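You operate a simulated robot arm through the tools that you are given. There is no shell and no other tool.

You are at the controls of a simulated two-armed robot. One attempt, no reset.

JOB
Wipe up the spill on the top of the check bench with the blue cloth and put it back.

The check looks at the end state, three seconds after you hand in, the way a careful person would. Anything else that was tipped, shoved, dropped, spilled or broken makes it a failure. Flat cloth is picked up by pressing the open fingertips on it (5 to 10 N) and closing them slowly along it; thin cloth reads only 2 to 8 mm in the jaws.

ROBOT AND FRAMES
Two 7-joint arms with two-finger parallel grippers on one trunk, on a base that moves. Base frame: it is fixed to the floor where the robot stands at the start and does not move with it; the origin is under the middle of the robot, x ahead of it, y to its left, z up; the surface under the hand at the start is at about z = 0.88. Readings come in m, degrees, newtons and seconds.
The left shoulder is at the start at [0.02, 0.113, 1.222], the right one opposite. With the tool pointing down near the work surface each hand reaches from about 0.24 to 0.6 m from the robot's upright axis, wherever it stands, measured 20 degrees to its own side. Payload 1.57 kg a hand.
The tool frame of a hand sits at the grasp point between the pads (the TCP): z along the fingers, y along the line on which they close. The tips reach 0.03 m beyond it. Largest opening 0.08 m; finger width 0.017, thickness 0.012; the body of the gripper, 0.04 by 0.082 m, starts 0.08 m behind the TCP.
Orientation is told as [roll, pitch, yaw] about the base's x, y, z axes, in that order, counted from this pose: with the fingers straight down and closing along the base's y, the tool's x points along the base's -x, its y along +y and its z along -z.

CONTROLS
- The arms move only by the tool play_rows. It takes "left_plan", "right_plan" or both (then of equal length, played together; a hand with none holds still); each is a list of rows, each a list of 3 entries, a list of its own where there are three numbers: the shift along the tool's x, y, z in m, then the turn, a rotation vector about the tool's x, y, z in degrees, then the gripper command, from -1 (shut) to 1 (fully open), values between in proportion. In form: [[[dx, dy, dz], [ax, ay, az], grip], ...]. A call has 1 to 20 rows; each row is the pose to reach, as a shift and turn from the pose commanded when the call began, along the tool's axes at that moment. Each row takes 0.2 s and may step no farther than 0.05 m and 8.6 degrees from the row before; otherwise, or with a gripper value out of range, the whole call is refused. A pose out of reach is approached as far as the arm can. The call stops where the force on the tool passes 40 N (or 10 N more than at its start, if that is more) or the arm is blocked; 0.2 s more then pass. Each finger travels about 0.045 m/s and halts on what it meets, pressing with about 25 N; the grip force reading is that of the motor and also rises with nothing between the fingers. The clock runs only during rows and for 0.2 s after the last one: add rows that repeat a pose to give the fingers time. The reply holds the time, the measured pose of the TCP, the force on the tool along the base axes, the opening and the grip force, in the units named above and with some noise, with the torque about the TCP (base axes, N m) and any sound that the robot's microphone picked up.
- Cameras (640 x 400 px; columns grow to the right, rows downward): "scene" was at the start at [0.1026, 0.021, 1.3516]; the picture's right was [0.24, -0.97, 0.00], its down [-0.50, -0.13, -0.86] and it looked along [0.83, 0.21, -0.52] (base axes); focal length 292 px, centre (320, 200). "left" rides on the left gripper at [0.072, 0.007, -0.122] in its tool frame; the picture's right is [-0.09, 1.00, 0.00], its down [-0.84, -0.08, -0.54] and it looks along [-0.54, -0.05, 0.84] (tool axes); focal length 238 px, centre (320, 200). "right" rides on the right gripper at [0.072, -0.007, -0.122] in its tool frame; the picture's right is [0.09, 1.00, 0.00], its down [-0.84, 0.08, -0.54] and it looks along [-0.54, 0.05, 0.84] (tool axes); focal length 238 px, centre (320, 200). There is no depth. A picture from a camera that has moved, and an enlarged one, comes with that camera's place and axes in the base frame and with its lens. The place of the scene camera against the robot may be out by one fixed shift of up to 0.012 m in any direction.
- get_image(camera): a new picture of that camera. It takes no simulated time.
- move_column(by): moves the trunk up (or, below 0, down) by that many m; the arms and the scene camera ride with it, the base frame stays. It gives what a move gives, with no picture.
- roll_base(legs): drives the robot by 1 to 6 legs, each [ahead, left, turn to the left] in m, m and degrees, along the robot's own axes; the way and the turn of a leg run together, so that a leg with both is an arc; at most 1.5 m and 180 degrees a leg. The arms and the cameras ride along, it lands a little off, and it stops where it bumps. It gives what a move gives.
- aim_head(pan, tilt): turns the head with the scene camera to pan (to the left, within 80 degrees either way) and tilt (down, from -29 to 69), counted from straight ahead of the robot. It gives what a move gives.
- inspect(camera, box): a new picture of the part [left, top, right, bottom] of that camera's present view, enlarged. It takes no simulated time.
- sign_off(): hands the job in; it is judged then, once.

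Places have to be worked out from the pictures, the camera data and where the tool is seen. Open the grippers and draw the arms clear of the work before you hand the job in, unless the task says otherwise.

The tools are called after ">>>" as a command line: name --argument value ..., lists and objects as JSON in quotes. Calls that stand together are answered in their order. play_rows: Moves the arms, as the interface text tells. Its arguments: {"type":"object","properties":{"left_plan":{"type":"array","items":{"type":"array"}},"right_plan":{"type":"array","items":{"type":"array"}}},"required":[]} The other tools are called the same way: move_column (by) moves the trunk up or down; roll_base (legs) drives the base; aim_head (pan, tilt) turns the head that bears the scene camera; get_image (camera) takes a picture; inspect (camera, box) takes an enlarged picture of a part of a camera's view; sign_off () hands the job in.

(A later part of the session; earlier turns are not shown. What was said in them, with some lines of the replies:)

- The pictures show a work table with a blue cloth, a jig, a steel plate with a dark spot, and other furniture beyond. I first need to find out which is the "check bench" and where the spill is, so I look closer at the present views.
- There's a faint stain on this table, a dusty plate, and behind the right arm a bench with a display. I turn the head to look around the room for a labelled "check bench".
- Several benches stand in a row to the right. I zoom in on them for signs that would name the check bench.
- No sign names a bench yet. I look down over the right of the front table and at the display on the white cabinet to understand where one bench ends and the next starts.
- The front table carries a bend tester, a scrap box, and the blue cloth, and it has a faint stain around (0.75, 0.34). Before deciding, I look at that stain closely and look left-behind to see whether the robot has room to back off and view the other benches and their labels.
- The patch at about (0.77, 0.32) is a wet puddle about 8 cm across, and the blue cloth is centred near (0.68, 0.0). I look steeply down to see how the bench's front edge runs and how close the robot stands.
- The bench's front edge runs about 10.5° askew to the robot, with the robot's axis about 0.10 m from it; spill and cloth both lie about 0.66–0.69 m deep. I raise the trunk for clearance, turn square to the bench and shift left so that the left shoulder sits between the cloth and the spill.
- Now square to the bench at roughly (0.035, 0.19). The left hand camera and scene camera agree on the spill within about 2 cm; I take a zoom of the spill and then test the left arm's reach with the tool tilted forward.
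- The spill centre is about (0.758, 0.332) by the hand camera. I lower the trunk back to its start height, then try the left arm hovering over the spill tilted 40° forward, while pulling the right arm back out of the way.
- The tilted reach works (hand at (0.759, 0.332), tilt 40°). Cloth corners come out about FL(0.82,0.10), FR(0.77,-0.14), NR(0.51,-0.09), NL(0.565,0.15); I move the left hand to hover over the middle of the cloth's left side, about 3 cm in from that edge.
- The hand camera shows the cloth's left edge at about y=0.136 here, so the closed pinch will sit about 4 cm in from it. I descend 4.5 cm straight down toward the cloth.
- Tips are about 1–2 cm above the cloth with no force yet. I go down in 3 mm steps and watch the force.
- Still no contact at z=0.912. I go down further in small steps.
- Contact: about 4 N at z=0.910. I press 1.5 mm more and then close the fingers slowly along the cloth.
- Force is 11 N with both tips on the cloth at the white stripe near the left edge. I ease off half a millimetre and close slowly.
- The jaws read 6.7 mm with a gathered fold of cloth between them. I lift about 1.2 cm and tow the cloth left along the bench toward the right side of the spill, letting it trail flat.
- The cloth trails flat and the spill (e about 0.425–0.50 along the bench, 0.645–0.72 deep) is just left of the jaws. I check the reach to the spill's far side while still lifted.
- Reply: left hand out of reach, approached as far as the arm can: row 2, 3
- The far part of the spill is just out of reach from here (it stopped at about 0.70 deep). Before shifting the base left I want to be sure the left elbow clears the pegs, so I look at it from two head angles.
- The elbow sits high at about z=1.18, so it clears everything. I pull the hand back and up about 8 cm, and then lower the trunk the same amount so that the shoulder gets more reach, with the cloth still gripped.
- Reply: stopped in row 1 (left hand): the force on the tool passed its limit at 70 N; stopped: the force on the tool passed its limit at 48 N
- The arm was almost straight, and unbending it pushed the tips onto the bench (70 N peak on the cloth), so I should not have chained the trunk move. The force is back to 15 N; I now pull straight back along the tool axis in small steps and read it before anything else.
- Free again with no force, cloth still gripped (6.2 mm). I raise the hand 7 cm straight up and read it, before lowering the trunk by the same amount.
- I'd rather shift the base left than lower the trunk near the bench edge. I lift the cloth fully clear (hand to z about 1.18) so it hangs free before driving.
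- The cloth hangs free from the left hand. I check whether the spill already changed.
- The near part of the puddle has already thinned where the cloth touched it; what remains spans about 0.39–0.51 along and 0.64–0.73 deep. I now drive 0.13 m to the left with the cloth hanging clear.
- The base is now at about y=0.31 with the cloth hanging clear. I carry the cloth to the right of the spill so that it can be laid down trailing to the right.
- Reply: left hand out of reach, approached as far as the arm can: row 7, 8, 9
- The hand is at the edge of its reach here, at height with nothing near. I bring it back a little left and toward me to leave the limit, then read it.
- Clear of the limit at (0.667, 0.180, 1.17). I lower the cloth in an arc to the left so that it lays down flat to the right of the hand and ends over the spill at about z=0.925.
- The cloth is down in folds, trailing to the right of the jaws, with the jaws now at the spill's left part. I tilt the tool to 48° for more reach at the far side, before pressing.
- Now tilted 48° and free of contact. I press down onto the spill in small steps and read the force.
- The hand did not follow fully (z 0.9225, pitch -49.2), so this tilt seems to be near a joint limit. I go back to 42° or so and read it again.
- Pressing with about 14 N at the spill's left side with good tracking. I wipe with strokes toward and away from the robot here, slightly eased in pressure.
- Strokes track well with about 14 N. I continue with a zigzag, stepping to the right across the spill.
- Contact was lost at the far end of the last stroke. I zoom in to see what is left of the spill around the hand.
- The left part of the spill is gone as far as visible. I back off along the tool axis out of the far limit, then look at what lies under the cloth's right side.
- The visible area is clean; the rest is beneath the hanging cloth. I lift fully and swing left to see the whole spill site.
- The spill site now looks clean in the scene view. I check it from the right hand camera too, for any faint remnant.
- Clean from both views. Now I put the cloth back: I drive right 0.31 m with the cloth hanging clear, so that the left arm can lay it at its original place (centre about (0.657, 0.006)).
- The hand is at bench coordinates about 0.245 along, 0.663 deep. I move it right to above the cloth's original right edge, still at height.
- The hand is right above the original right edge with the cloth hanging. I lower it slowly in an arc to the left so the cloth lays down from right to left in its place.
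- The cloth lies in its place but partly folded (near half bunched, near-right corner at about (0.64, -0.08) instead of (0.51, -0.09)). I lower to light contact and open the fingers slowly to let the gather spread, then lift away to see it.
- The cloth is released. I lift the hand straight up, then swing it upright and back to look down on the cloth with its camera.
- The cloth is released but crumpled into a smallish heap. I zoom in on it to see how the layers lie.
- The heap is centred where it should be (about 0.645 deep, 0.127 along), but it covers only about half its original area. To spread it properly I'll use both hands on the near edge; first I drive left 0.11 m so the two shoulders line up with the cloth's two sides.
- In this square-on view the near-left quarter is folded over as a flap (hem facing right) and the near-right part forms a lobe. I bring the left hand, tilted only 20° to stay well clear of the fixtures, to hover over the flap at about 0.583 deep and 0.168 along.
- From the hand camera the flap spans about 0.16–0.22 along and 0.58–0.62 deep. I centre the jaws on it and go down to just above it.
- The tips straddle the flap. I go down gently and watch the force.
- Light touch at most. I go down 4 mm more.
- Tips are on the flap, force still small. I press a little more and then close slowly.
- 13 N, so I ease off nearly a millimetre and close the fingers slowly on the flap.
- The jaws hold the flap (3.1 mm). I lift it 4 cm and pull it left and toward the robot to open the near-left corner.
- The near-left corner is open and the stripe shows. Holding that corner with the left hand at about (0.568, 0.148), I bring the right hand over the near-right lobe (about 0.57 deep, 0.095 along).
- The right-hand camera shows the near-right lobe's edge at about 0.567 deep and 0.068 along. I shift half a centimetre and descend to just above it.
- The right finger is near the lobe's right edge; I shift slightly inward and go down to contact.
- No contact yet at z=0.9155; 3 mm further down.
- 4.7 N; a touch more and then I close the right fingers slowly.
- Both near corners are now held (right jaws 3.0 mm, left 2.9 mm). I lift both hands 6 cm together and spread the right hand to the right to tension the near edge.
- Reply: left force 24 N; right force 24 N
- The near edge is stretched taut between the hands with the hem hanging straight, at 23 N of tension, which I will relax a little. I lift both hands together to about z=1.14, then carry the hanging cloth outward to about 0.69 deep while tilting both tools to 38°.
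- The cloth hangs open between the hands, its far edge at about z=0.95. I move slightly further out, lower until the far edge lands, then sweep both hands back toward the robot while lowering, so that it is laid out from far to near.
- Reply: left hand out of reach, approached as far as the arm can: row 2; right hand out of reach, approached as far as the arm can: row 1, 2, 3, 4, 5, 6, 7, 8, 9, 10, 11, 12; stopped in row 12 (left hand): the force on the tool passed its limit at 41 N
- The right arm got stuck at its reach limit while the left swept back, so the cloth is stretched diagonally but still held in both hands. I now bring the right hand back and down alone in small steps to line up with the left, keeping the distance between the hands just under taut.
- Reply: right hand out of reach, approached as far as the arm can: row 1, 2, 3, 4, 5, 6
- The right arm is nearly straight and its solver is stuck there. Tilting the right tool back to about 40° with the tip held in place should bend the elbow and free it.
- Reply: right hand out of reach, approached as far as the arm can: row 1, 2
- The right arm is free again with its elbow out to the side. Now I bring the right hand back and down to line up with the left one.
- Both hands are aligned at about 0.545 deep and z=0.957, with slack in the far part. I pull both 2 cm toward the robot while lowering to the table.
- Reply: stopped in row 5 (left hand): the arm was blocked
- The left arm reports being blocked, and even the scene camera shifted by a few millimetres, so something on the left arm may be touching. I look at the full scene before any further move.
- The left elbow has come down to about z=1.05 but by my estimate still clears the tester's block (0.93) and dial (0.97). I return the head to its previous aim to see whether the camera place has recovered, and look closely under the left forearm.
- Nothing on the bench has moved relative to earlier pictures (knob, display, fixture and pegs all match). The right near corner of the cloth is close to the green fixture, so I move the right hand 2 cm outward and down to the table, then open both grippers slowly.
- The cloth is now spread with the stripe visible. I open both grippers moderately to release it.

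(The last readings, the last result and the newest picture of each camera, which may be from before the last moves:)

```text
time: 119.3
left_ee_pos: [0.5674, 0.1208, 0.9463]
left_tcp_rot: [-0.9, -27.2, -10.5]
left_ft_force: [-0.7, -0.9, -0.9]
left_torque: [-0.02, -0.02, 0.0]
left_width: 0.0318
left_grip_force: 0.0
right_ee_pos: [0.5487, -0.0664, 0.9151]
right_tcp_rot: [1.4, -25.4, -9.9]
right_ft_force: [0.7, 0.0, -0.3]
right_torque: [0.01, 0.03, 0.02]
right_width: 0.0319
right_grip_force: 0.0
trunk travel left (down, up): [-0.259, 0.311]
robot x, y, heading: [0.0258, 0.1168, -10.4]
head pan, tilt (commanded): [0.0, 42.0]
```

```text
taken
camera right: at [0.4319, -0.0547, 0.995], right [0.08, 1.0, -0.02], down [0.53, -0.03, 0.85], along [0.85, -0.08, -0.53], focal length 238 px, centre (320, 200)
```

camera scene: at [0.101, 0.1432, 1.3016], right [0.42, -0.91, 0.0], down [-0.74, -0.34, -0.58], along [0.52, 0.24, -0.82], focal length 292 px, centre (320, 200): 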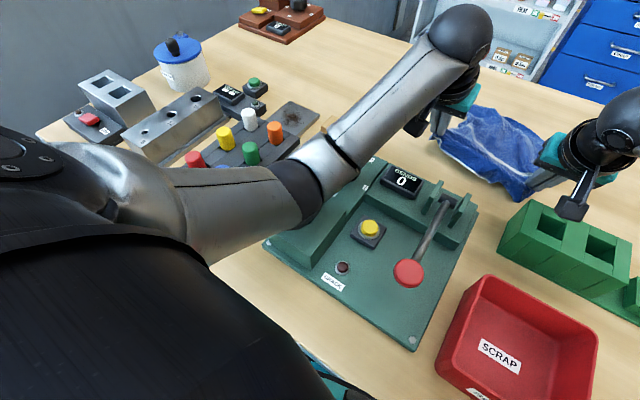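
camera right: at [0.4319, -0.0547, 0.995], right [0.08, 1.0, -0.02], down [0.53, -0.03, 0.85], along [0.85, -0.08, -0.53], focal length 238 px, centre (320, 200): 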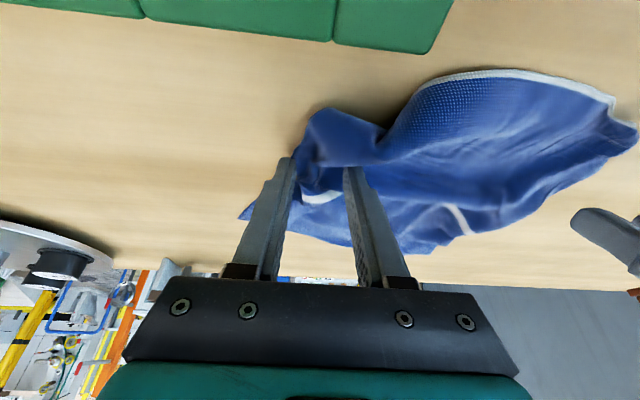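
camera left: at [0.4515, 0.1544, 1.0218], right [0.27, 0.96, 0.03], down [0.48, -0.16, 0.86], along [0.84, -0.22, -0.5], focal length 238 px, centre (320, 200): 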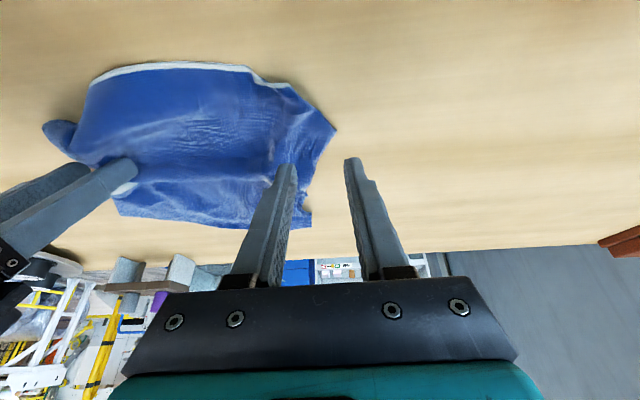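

Both corners are free and the cloth lies well spread. I lift both hands straight up 10 cm.

>>> play_rows --left_plan '[[[-0.0091, 0, -0.0178], [0, 0, 0], -0.2], [[-0.0182, 0, -0.0356], [0, 0, 0], -0.2], [[-0.0272, 0, -0.0535], [0, 0, 0], -0.2], [[-0.0363, 0, -0.0713], [0, 0, 0], -0.2], [[-0.0454, 0, -0.0891], [0, 0, 0], -0.2], [[-0.0454, 0, -0.0891], [0, 0, 0], -0.2]]' --right_plan '[[[-0.0086, 0, -0.0181], [0, 0, 0], -0.2], [[-0.0172, 0, -0.0361], [0, 0, 0], -0.2], [[-0.0257, 0, -0.0542], [0, 0, 0], -0.2], [[-0.0343, 0, -0.0722], [0, 0, 0], -0.2], [[-0.0429, 0, -0.0903], [0, 0, 0], -0.2], [[-0.0429, 0, -0.0903], [0, 0, 0], -0.2]]'

>>> get_image --camera "scene"

>>> inspect --camera "scene" --box '[220, 120, 440, 260]'

```text
time: 120.7
left_ee_pos: [0.5666, 0.1273, 1.0436]
left_tcp_rot: [-1.1, -26.6, -10.6]
left_ft_force: [0.2, 0.0, -0.3]
left_torque: [0.01, 0.0, -0.02]
left_width: 0.0319
left_grip_force: 0.0
right_ee_pos: [0.551, -0.0653, 1.0141]
right_tcp_rot: [1.2, -25.2, -9.8]
right_ft_force: [0.2, 0.5, 0.9]
right_torque: [0.02, 0.02, -0.01]
right_width: 0.0319
right_grip_force: 0.0
trunk travel left (down, up): [-0.259, 0.311]
robot x, y, heading: [0.0176, 0.1194, -10.2]
head pan, tilt (commanded): [0.0, 42.0]
```

```text
taken
camera scene: at [0.12, 0.1007, 1.3189], right [-0.18, -0.98, 0.0], down [-0.66, 0.12, -0.74], along [0.73, -0.13, -0.67], focal length 292 px, centre (320, 200)
```

scene: 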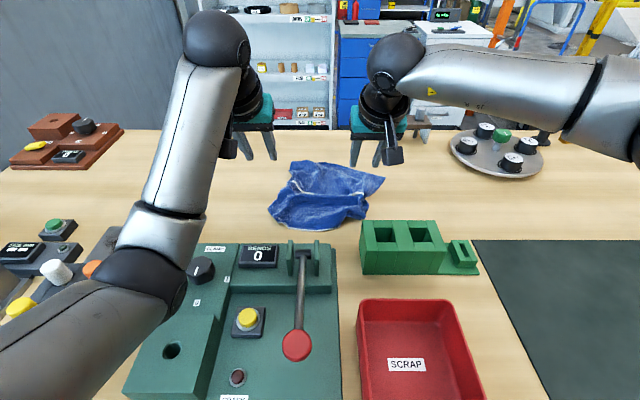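

```text
2.86 times, centred on (330, 190) of scene
camera zoom: at [0.12, 0.1007, 1.3189], right [-0.18, -0.98, 0.0], down [-0.66, 0.12, -0.74], along [0.73, -0.13, -0.67], focal length 835 px, centre (291, 229)
```

zoom: 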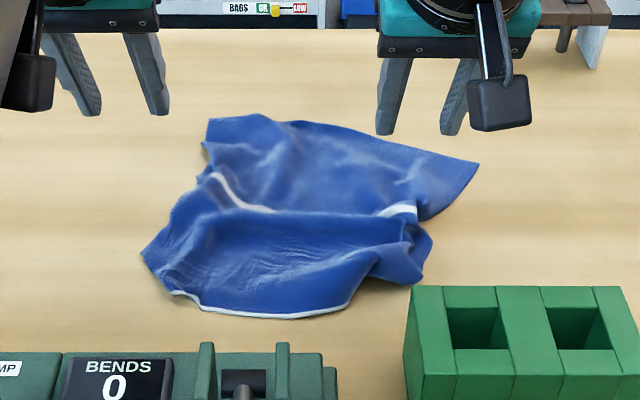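

The cloth now lies spread out, near edge and left side close to their original lines, centre within about 3–4 cm of the original. I take a closer look from the left hand camera to measure it better.

>>> get_image --camera "left"

>>> get_image --camera "right"

```text
taken
camera left: at [0.4514, 0.1598, 1.1191], right [0.27, 0.96, 0.02], down [0.48, -0.16, 0.86], along [0.83, -0.22, -0.51], focal length 238 px, centre (320, 200)
```

left: 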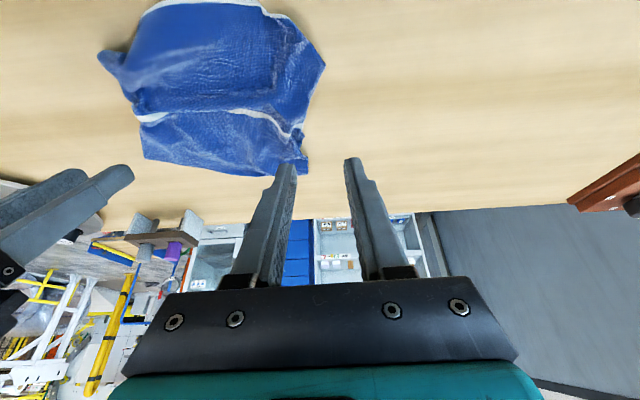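

```text
taken
camera right: at [0.434, -0.0544, 1.0951], right [0.08, 1.0, -0.02], down [0.53, -0.02, 0.85], along [0.84, -0.08, -0.53], focal length 238 px, centre (320, 200)
```

right: 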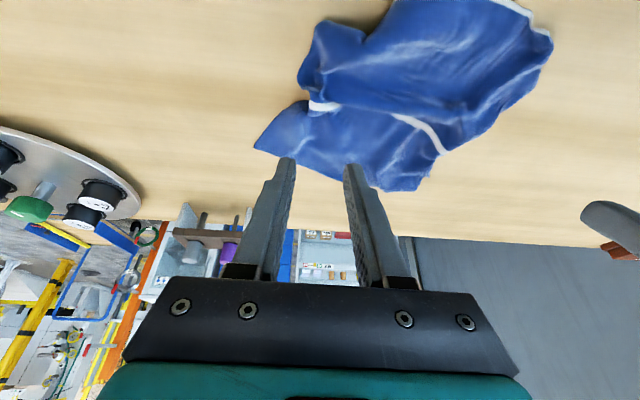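

The corners measure NL(0.585,0.134), FL(0.745,0.062), FR(0.637,-0.152), NR(0.516,-0.070): flat enough and within about 4 cm of the old centre. I now withdraw both arms upward and then back, clear of the bench objects.

>>> play_rows --left_plan '[[[-0.0179, 0, -0.0358], [0, 0, 0], 0], [[-0.0358, 0, -0.0715], [0, 0, 0], 0.3], [[-0.0209, 0.035, -0.079], [0, 4.4, 0], 0.6], [[-0.006, 0.07, -0.0865], [0, 8.8, 0], 1], [[0.0089, 0.105, -0.0939], [0, 13, 0], 1], [[0.0238, 0.14, -0.1014], [0, 17.5, 0], 1], [[0.0387, 0.175, -0.1089], [0, 22, 0], 1], [[0.0536, 0.2, -0.1163], [0, 26, 0], 1], [[0.0536, 0.2, -0.1163], [0, 26, 0], 1]]' --right_plan '[[[-0.0213, 0, -0.0452], [0, 0, 0], 0], [[-0.0426, 0, -0.0905], [0, 0, 0], 0.3], [[-0.0245, -0.025, -0.099], [0, 4.2, 0], 0.6], [[-0.0064, -0.05, -0.1075], [0, 8.4, 0], 1], [[0.0117, -0.075, -0.116], [0, 12.6, 0], 1], [[0.0298, -0.1, -0.1246], [0, 16.8, 0], 1], [[0.0479, -0.125, -0.1331], [0, 21, 0], 1], [[0.066, -0.15, -0.1416], [0, 25, 0], 1], [[0.066, -0.15, -0.1416], [0, 25, 0], 1]]'

>>> get_image --camera "scene"

>>> inspect --camera "scene" --box '[130, 100, 440, 260]'

>>> get_image --camera "left"

>>> get_image --camera "right"

```text
time: 122.7
left_ee_pos: [0.5082, 0.3417, 1.1198]
left_tcp_rot: [-1.0, -0.7, -11.2]
left_ft_force: [0.7, 0.3, -0.5]
left_torque: [0.02, 0.02, -0.01]
left_width: 0.08
left_grip_force: 0.1
right_ee_pos: [0.4074, -0.197, 1.1116]
right_tcp_rot: [1.1, -0.2, -9.4]
right_ft_force: [-0.3, -0.4, -0.2]
right_torque: [-0.01, -0.05, -0.03]
right_width: 0.0801
right_grip_force: 0.0
trunk travel left (down, up): [-0.259, 0.311]
robot x, y, heading: [0.0227, 0.1158, -10.5]
head pan, tilt (commanded): [0.0, 42.0]
```

```text
taken
camera scene: at [0.1201, 0.1007, 1.3189], right [-0.18, -0.98, 0.0], down [-0.66, 0.12, -0.74], along [0.73, -0.13, -0.67], focal length 292 px, centre (320, 200)
```

scene: 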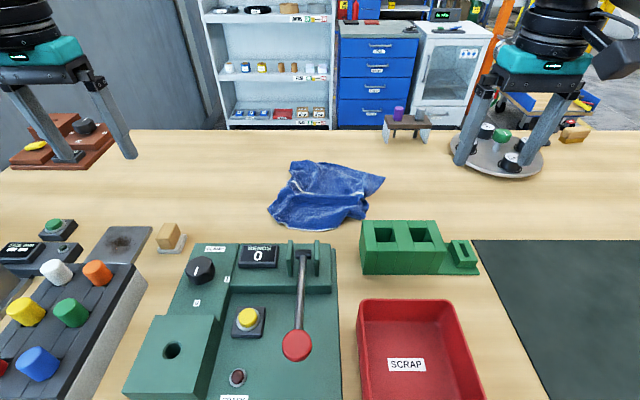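

```text
2.06 times, centred on (285, 180) of scene
camera zoom: at [0.1201, 0.1007, 1.3189], right [-0.18, -0.98, 0.0], down [-0.66, 0.12, -0.74], along [0.73, -0.13, -0.67], focal length 603 px, centre (392, 241)
```

zoom: 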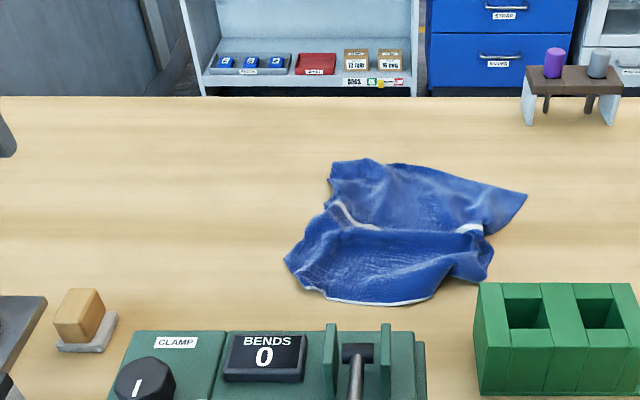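

```text
taken
camera left: at [0.4376, 0.367, 1.2394], right [0.28, 0.96, -0.02], down [0.8, -0.23, 0.55], along [0.53, -0.17, -0.83], focal length 238 px, centre (320, 200)
```

left: 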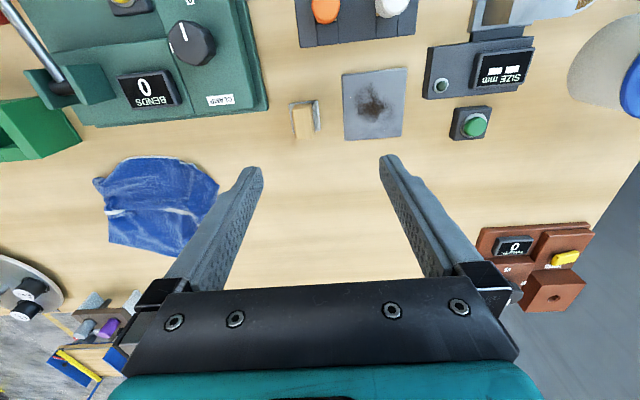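

```text
taken
camera right: at [0.3345, -0.1942, 1.2325], right [0.07, 1.0, 0.02], down [0.84, -0.07, 0.55], along [0.55, -0.02, -0.84], focal length 238 px, centre (320, 200)
```

right: 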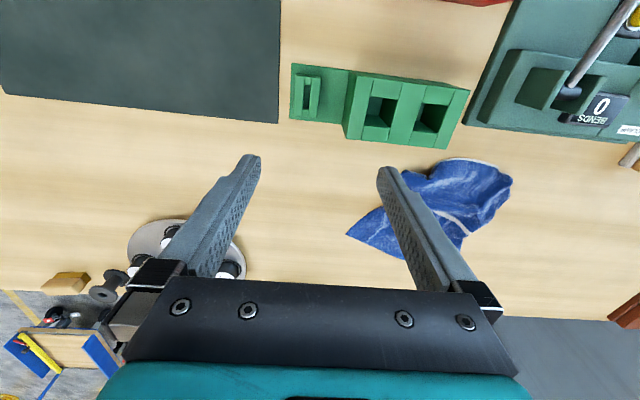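

Both arms are clear, and the bench objects look as at the start. I zoom in on the spill site once more and on the cloth for a last check.

>>> inspect --camera "left" --box '[260, 170, 430, 280]'

>>> inspect --camera "scene" --box '[130, 120, 290, 230]'

>>> inspect --camera "left" --box '[70, 130, 240, 270]'

```text
3.64 times, centred on (345, 225) of left
camera zoom: at [0.4376, 0.367, 1.2394], right [0.28, 0.96, -0.02], down [0.8, -0.23, 0.55], along [0.53, -0.17, -0.83], focal length 867 px, centre (229, 109)
```

zoom: 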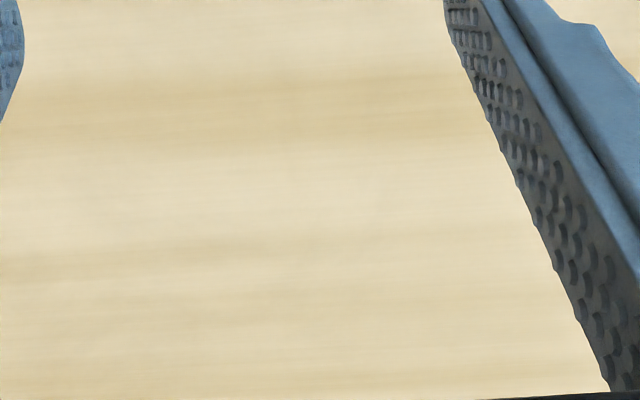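

```text
3.64 times, centred on (210, 175) of scene
camera zoom: at [0.1201, 0.1007, 1.3189], right [-0.18, -0.98, 0.0], down [-0.66, 0.12, -0.74], along [0.73, -0.13, -0.67], focal length 1062 px, centre (720, 291)
```

zoom: 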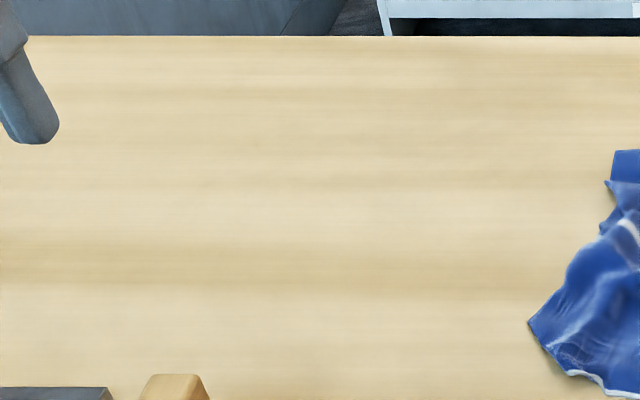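

```text
2.86 times, centred on (155, 200) of left
camera zoom: at [0.4376, 0.367, 1.2394], right [0.28, 0.96, -0.02], down [0.8, -0.23, 0.55], along [0.53, -0.17, -0.83], focal length 681 px, centre (791, 200)
```

zoom: 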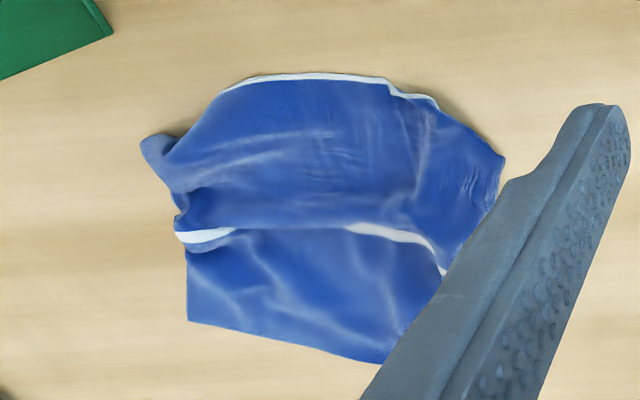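

The spill site is clean and the cloth lies spread in its place. As a last precaution I look over the neighbouring benches for any other spill or a name plate before handing in.

>>> aim_head --pan -62 --tilt 18

>>> get_image --camera "scene"

>>> inspect --camera "scene" --box '[320, 150, 560, 320]'

>>> aim_head --pan -35 --tilt 35

>>> get_image --camera "scene"

```text
time: 124.0
left_ee_pos: [0.5091, 0.3415, 1.1192]
left_tcp_rot: [-1.0, -0.6, -11.1]
left_ft_force: [0.0, -0.5, 0.5]
left_torque: [0.0, -0.02, 0.03]
left_width: 0.0799
left_grip_force: 0.1
right_ee_pos: [0.4075, -0.1966, 1.1117]
right_tcp_rot: [1.2, -0.3, -9.3]
right_ft_force: [0.2, 0.0, 0.2]
right_torque: [-0.01, -0.01, -0.03]
right_width: 0.08
right_grip_force: 0.0
trunk travel left (down, up): [-0.259, 0.311]
robot x, y, heading: [0.0239, 0.1169, -10.2]
head pan, tilt (commanded): [-62.0, 18.0]
```

```text
taken
camera scene: at [0.066, 0.0269, 1.3566], right [-0.95, -0.3, 0.0], down [-0.09, 0.29, -0.95], along [0.29, -0.91, -0.31], focal length 292 px, centre (320, 200)
```

scene: 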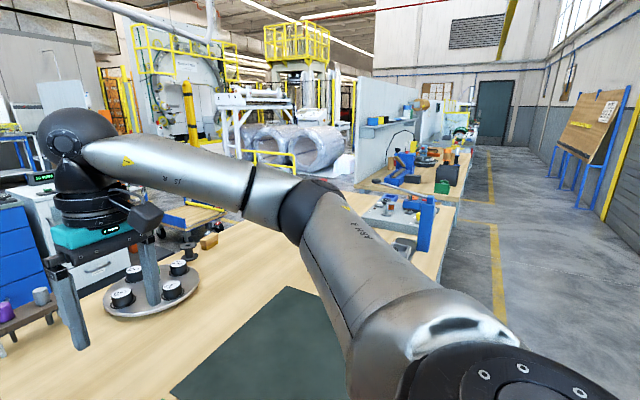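

```text
2.35 times, centred on (440, 235) of scene
camera zoom: at [0.066, 0.0269, 1.3566], right [-0.95, -0.3, 0.0], down [-0.09, 0.29, -0.95], along [0.29, -0.91, -0.31], focal length 687 px, centre (38, 118)
```

zoom: 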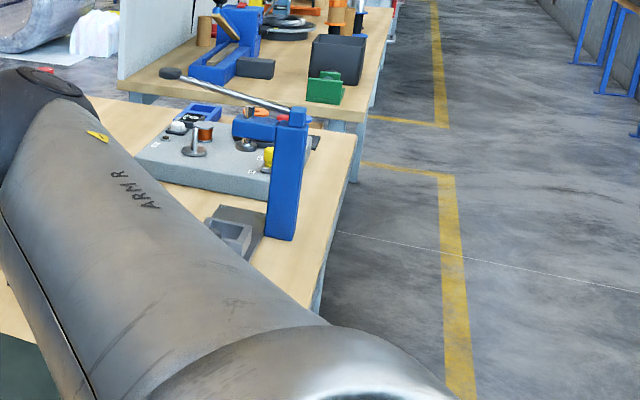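

```text
time: 125.0
left_ee_pos: [0.5081, 0.3427, 1.1193]
left_tcp_rot: [-1.0, -0.5, -11.0]
left_ft_force: [0.7, -0.6, -0.3]
left_torque: [-0.03, 0.01, -0.03]
left_width: 0.08
left_grip_force: 0.0
right_ee_pos: [0.4068, -0.1967, 1.112]
right_tcp_rot: [1.1, -0.3, -9.4]
right_ft_force: [0.2, 0.1, 0.7]
right_torque: [0.0, 0.01, 0.0]
right_width: 0.0801
right_grip_force: 0.1
trunk travel left (down, up): [-0.259, 0.311]
robot x, y, heading: [0.0217, 0.1193, -10.6]
head pan, tilt (commanded): [-35.0, 35.0]
```

```text
taken
camera scene: at [0.0994, 0.053, 1.3295], right [-0.71, -0.7, 0.0], down [-0.4, 0.41, -0.82], along [0.57, -0.58, -0.57], focal length 292 px, centre (320, 200)
```

scene: 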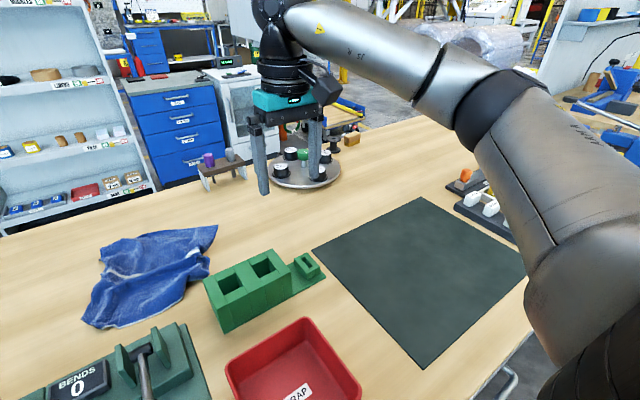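

No other spill or blue cloth shows on the neighbouring benches. This bench with the size, bend and retest gauges is clean, the cloth is back in its place, and both grippers are open and clear. I hand the job in.

>>> sign_off

```text
The job is handed in.
```

I wiped up the spill, put the blue cloth back in its place on the bench, and handed the job in. I don't have the verdict yet.

- **Which bench:** No sign named the check bench. I took it to be the front bench with the bend tester, the size gauge and the blocks labelled "RETEST". It held both the only spill I could find and the blue cloth. The views of the neighbouring benches showed no other spill, though the arms hid part of them.
- **Spill:** The site looked clean afterwards in close-up views from the scene camera and both hand cameras.
- **Cloth:** It lies spread out but not perfectly flat, with a fold near the white stripe. Its centre is about 4 cm from where it started, toward the robot, and it is damp.
- **Other objects:** I compared the tester, the green fixture, the pegs and the wood block with earlier pictures, and none had moved.
- **Mishaps:** The left fingertips once pressed onto the bench through the cloth with a peak of 70 N. Later the left arm reported being blocked while I was laying the cloth. I saw no damage from either.

Both grippers are open and raised clear of the bench.
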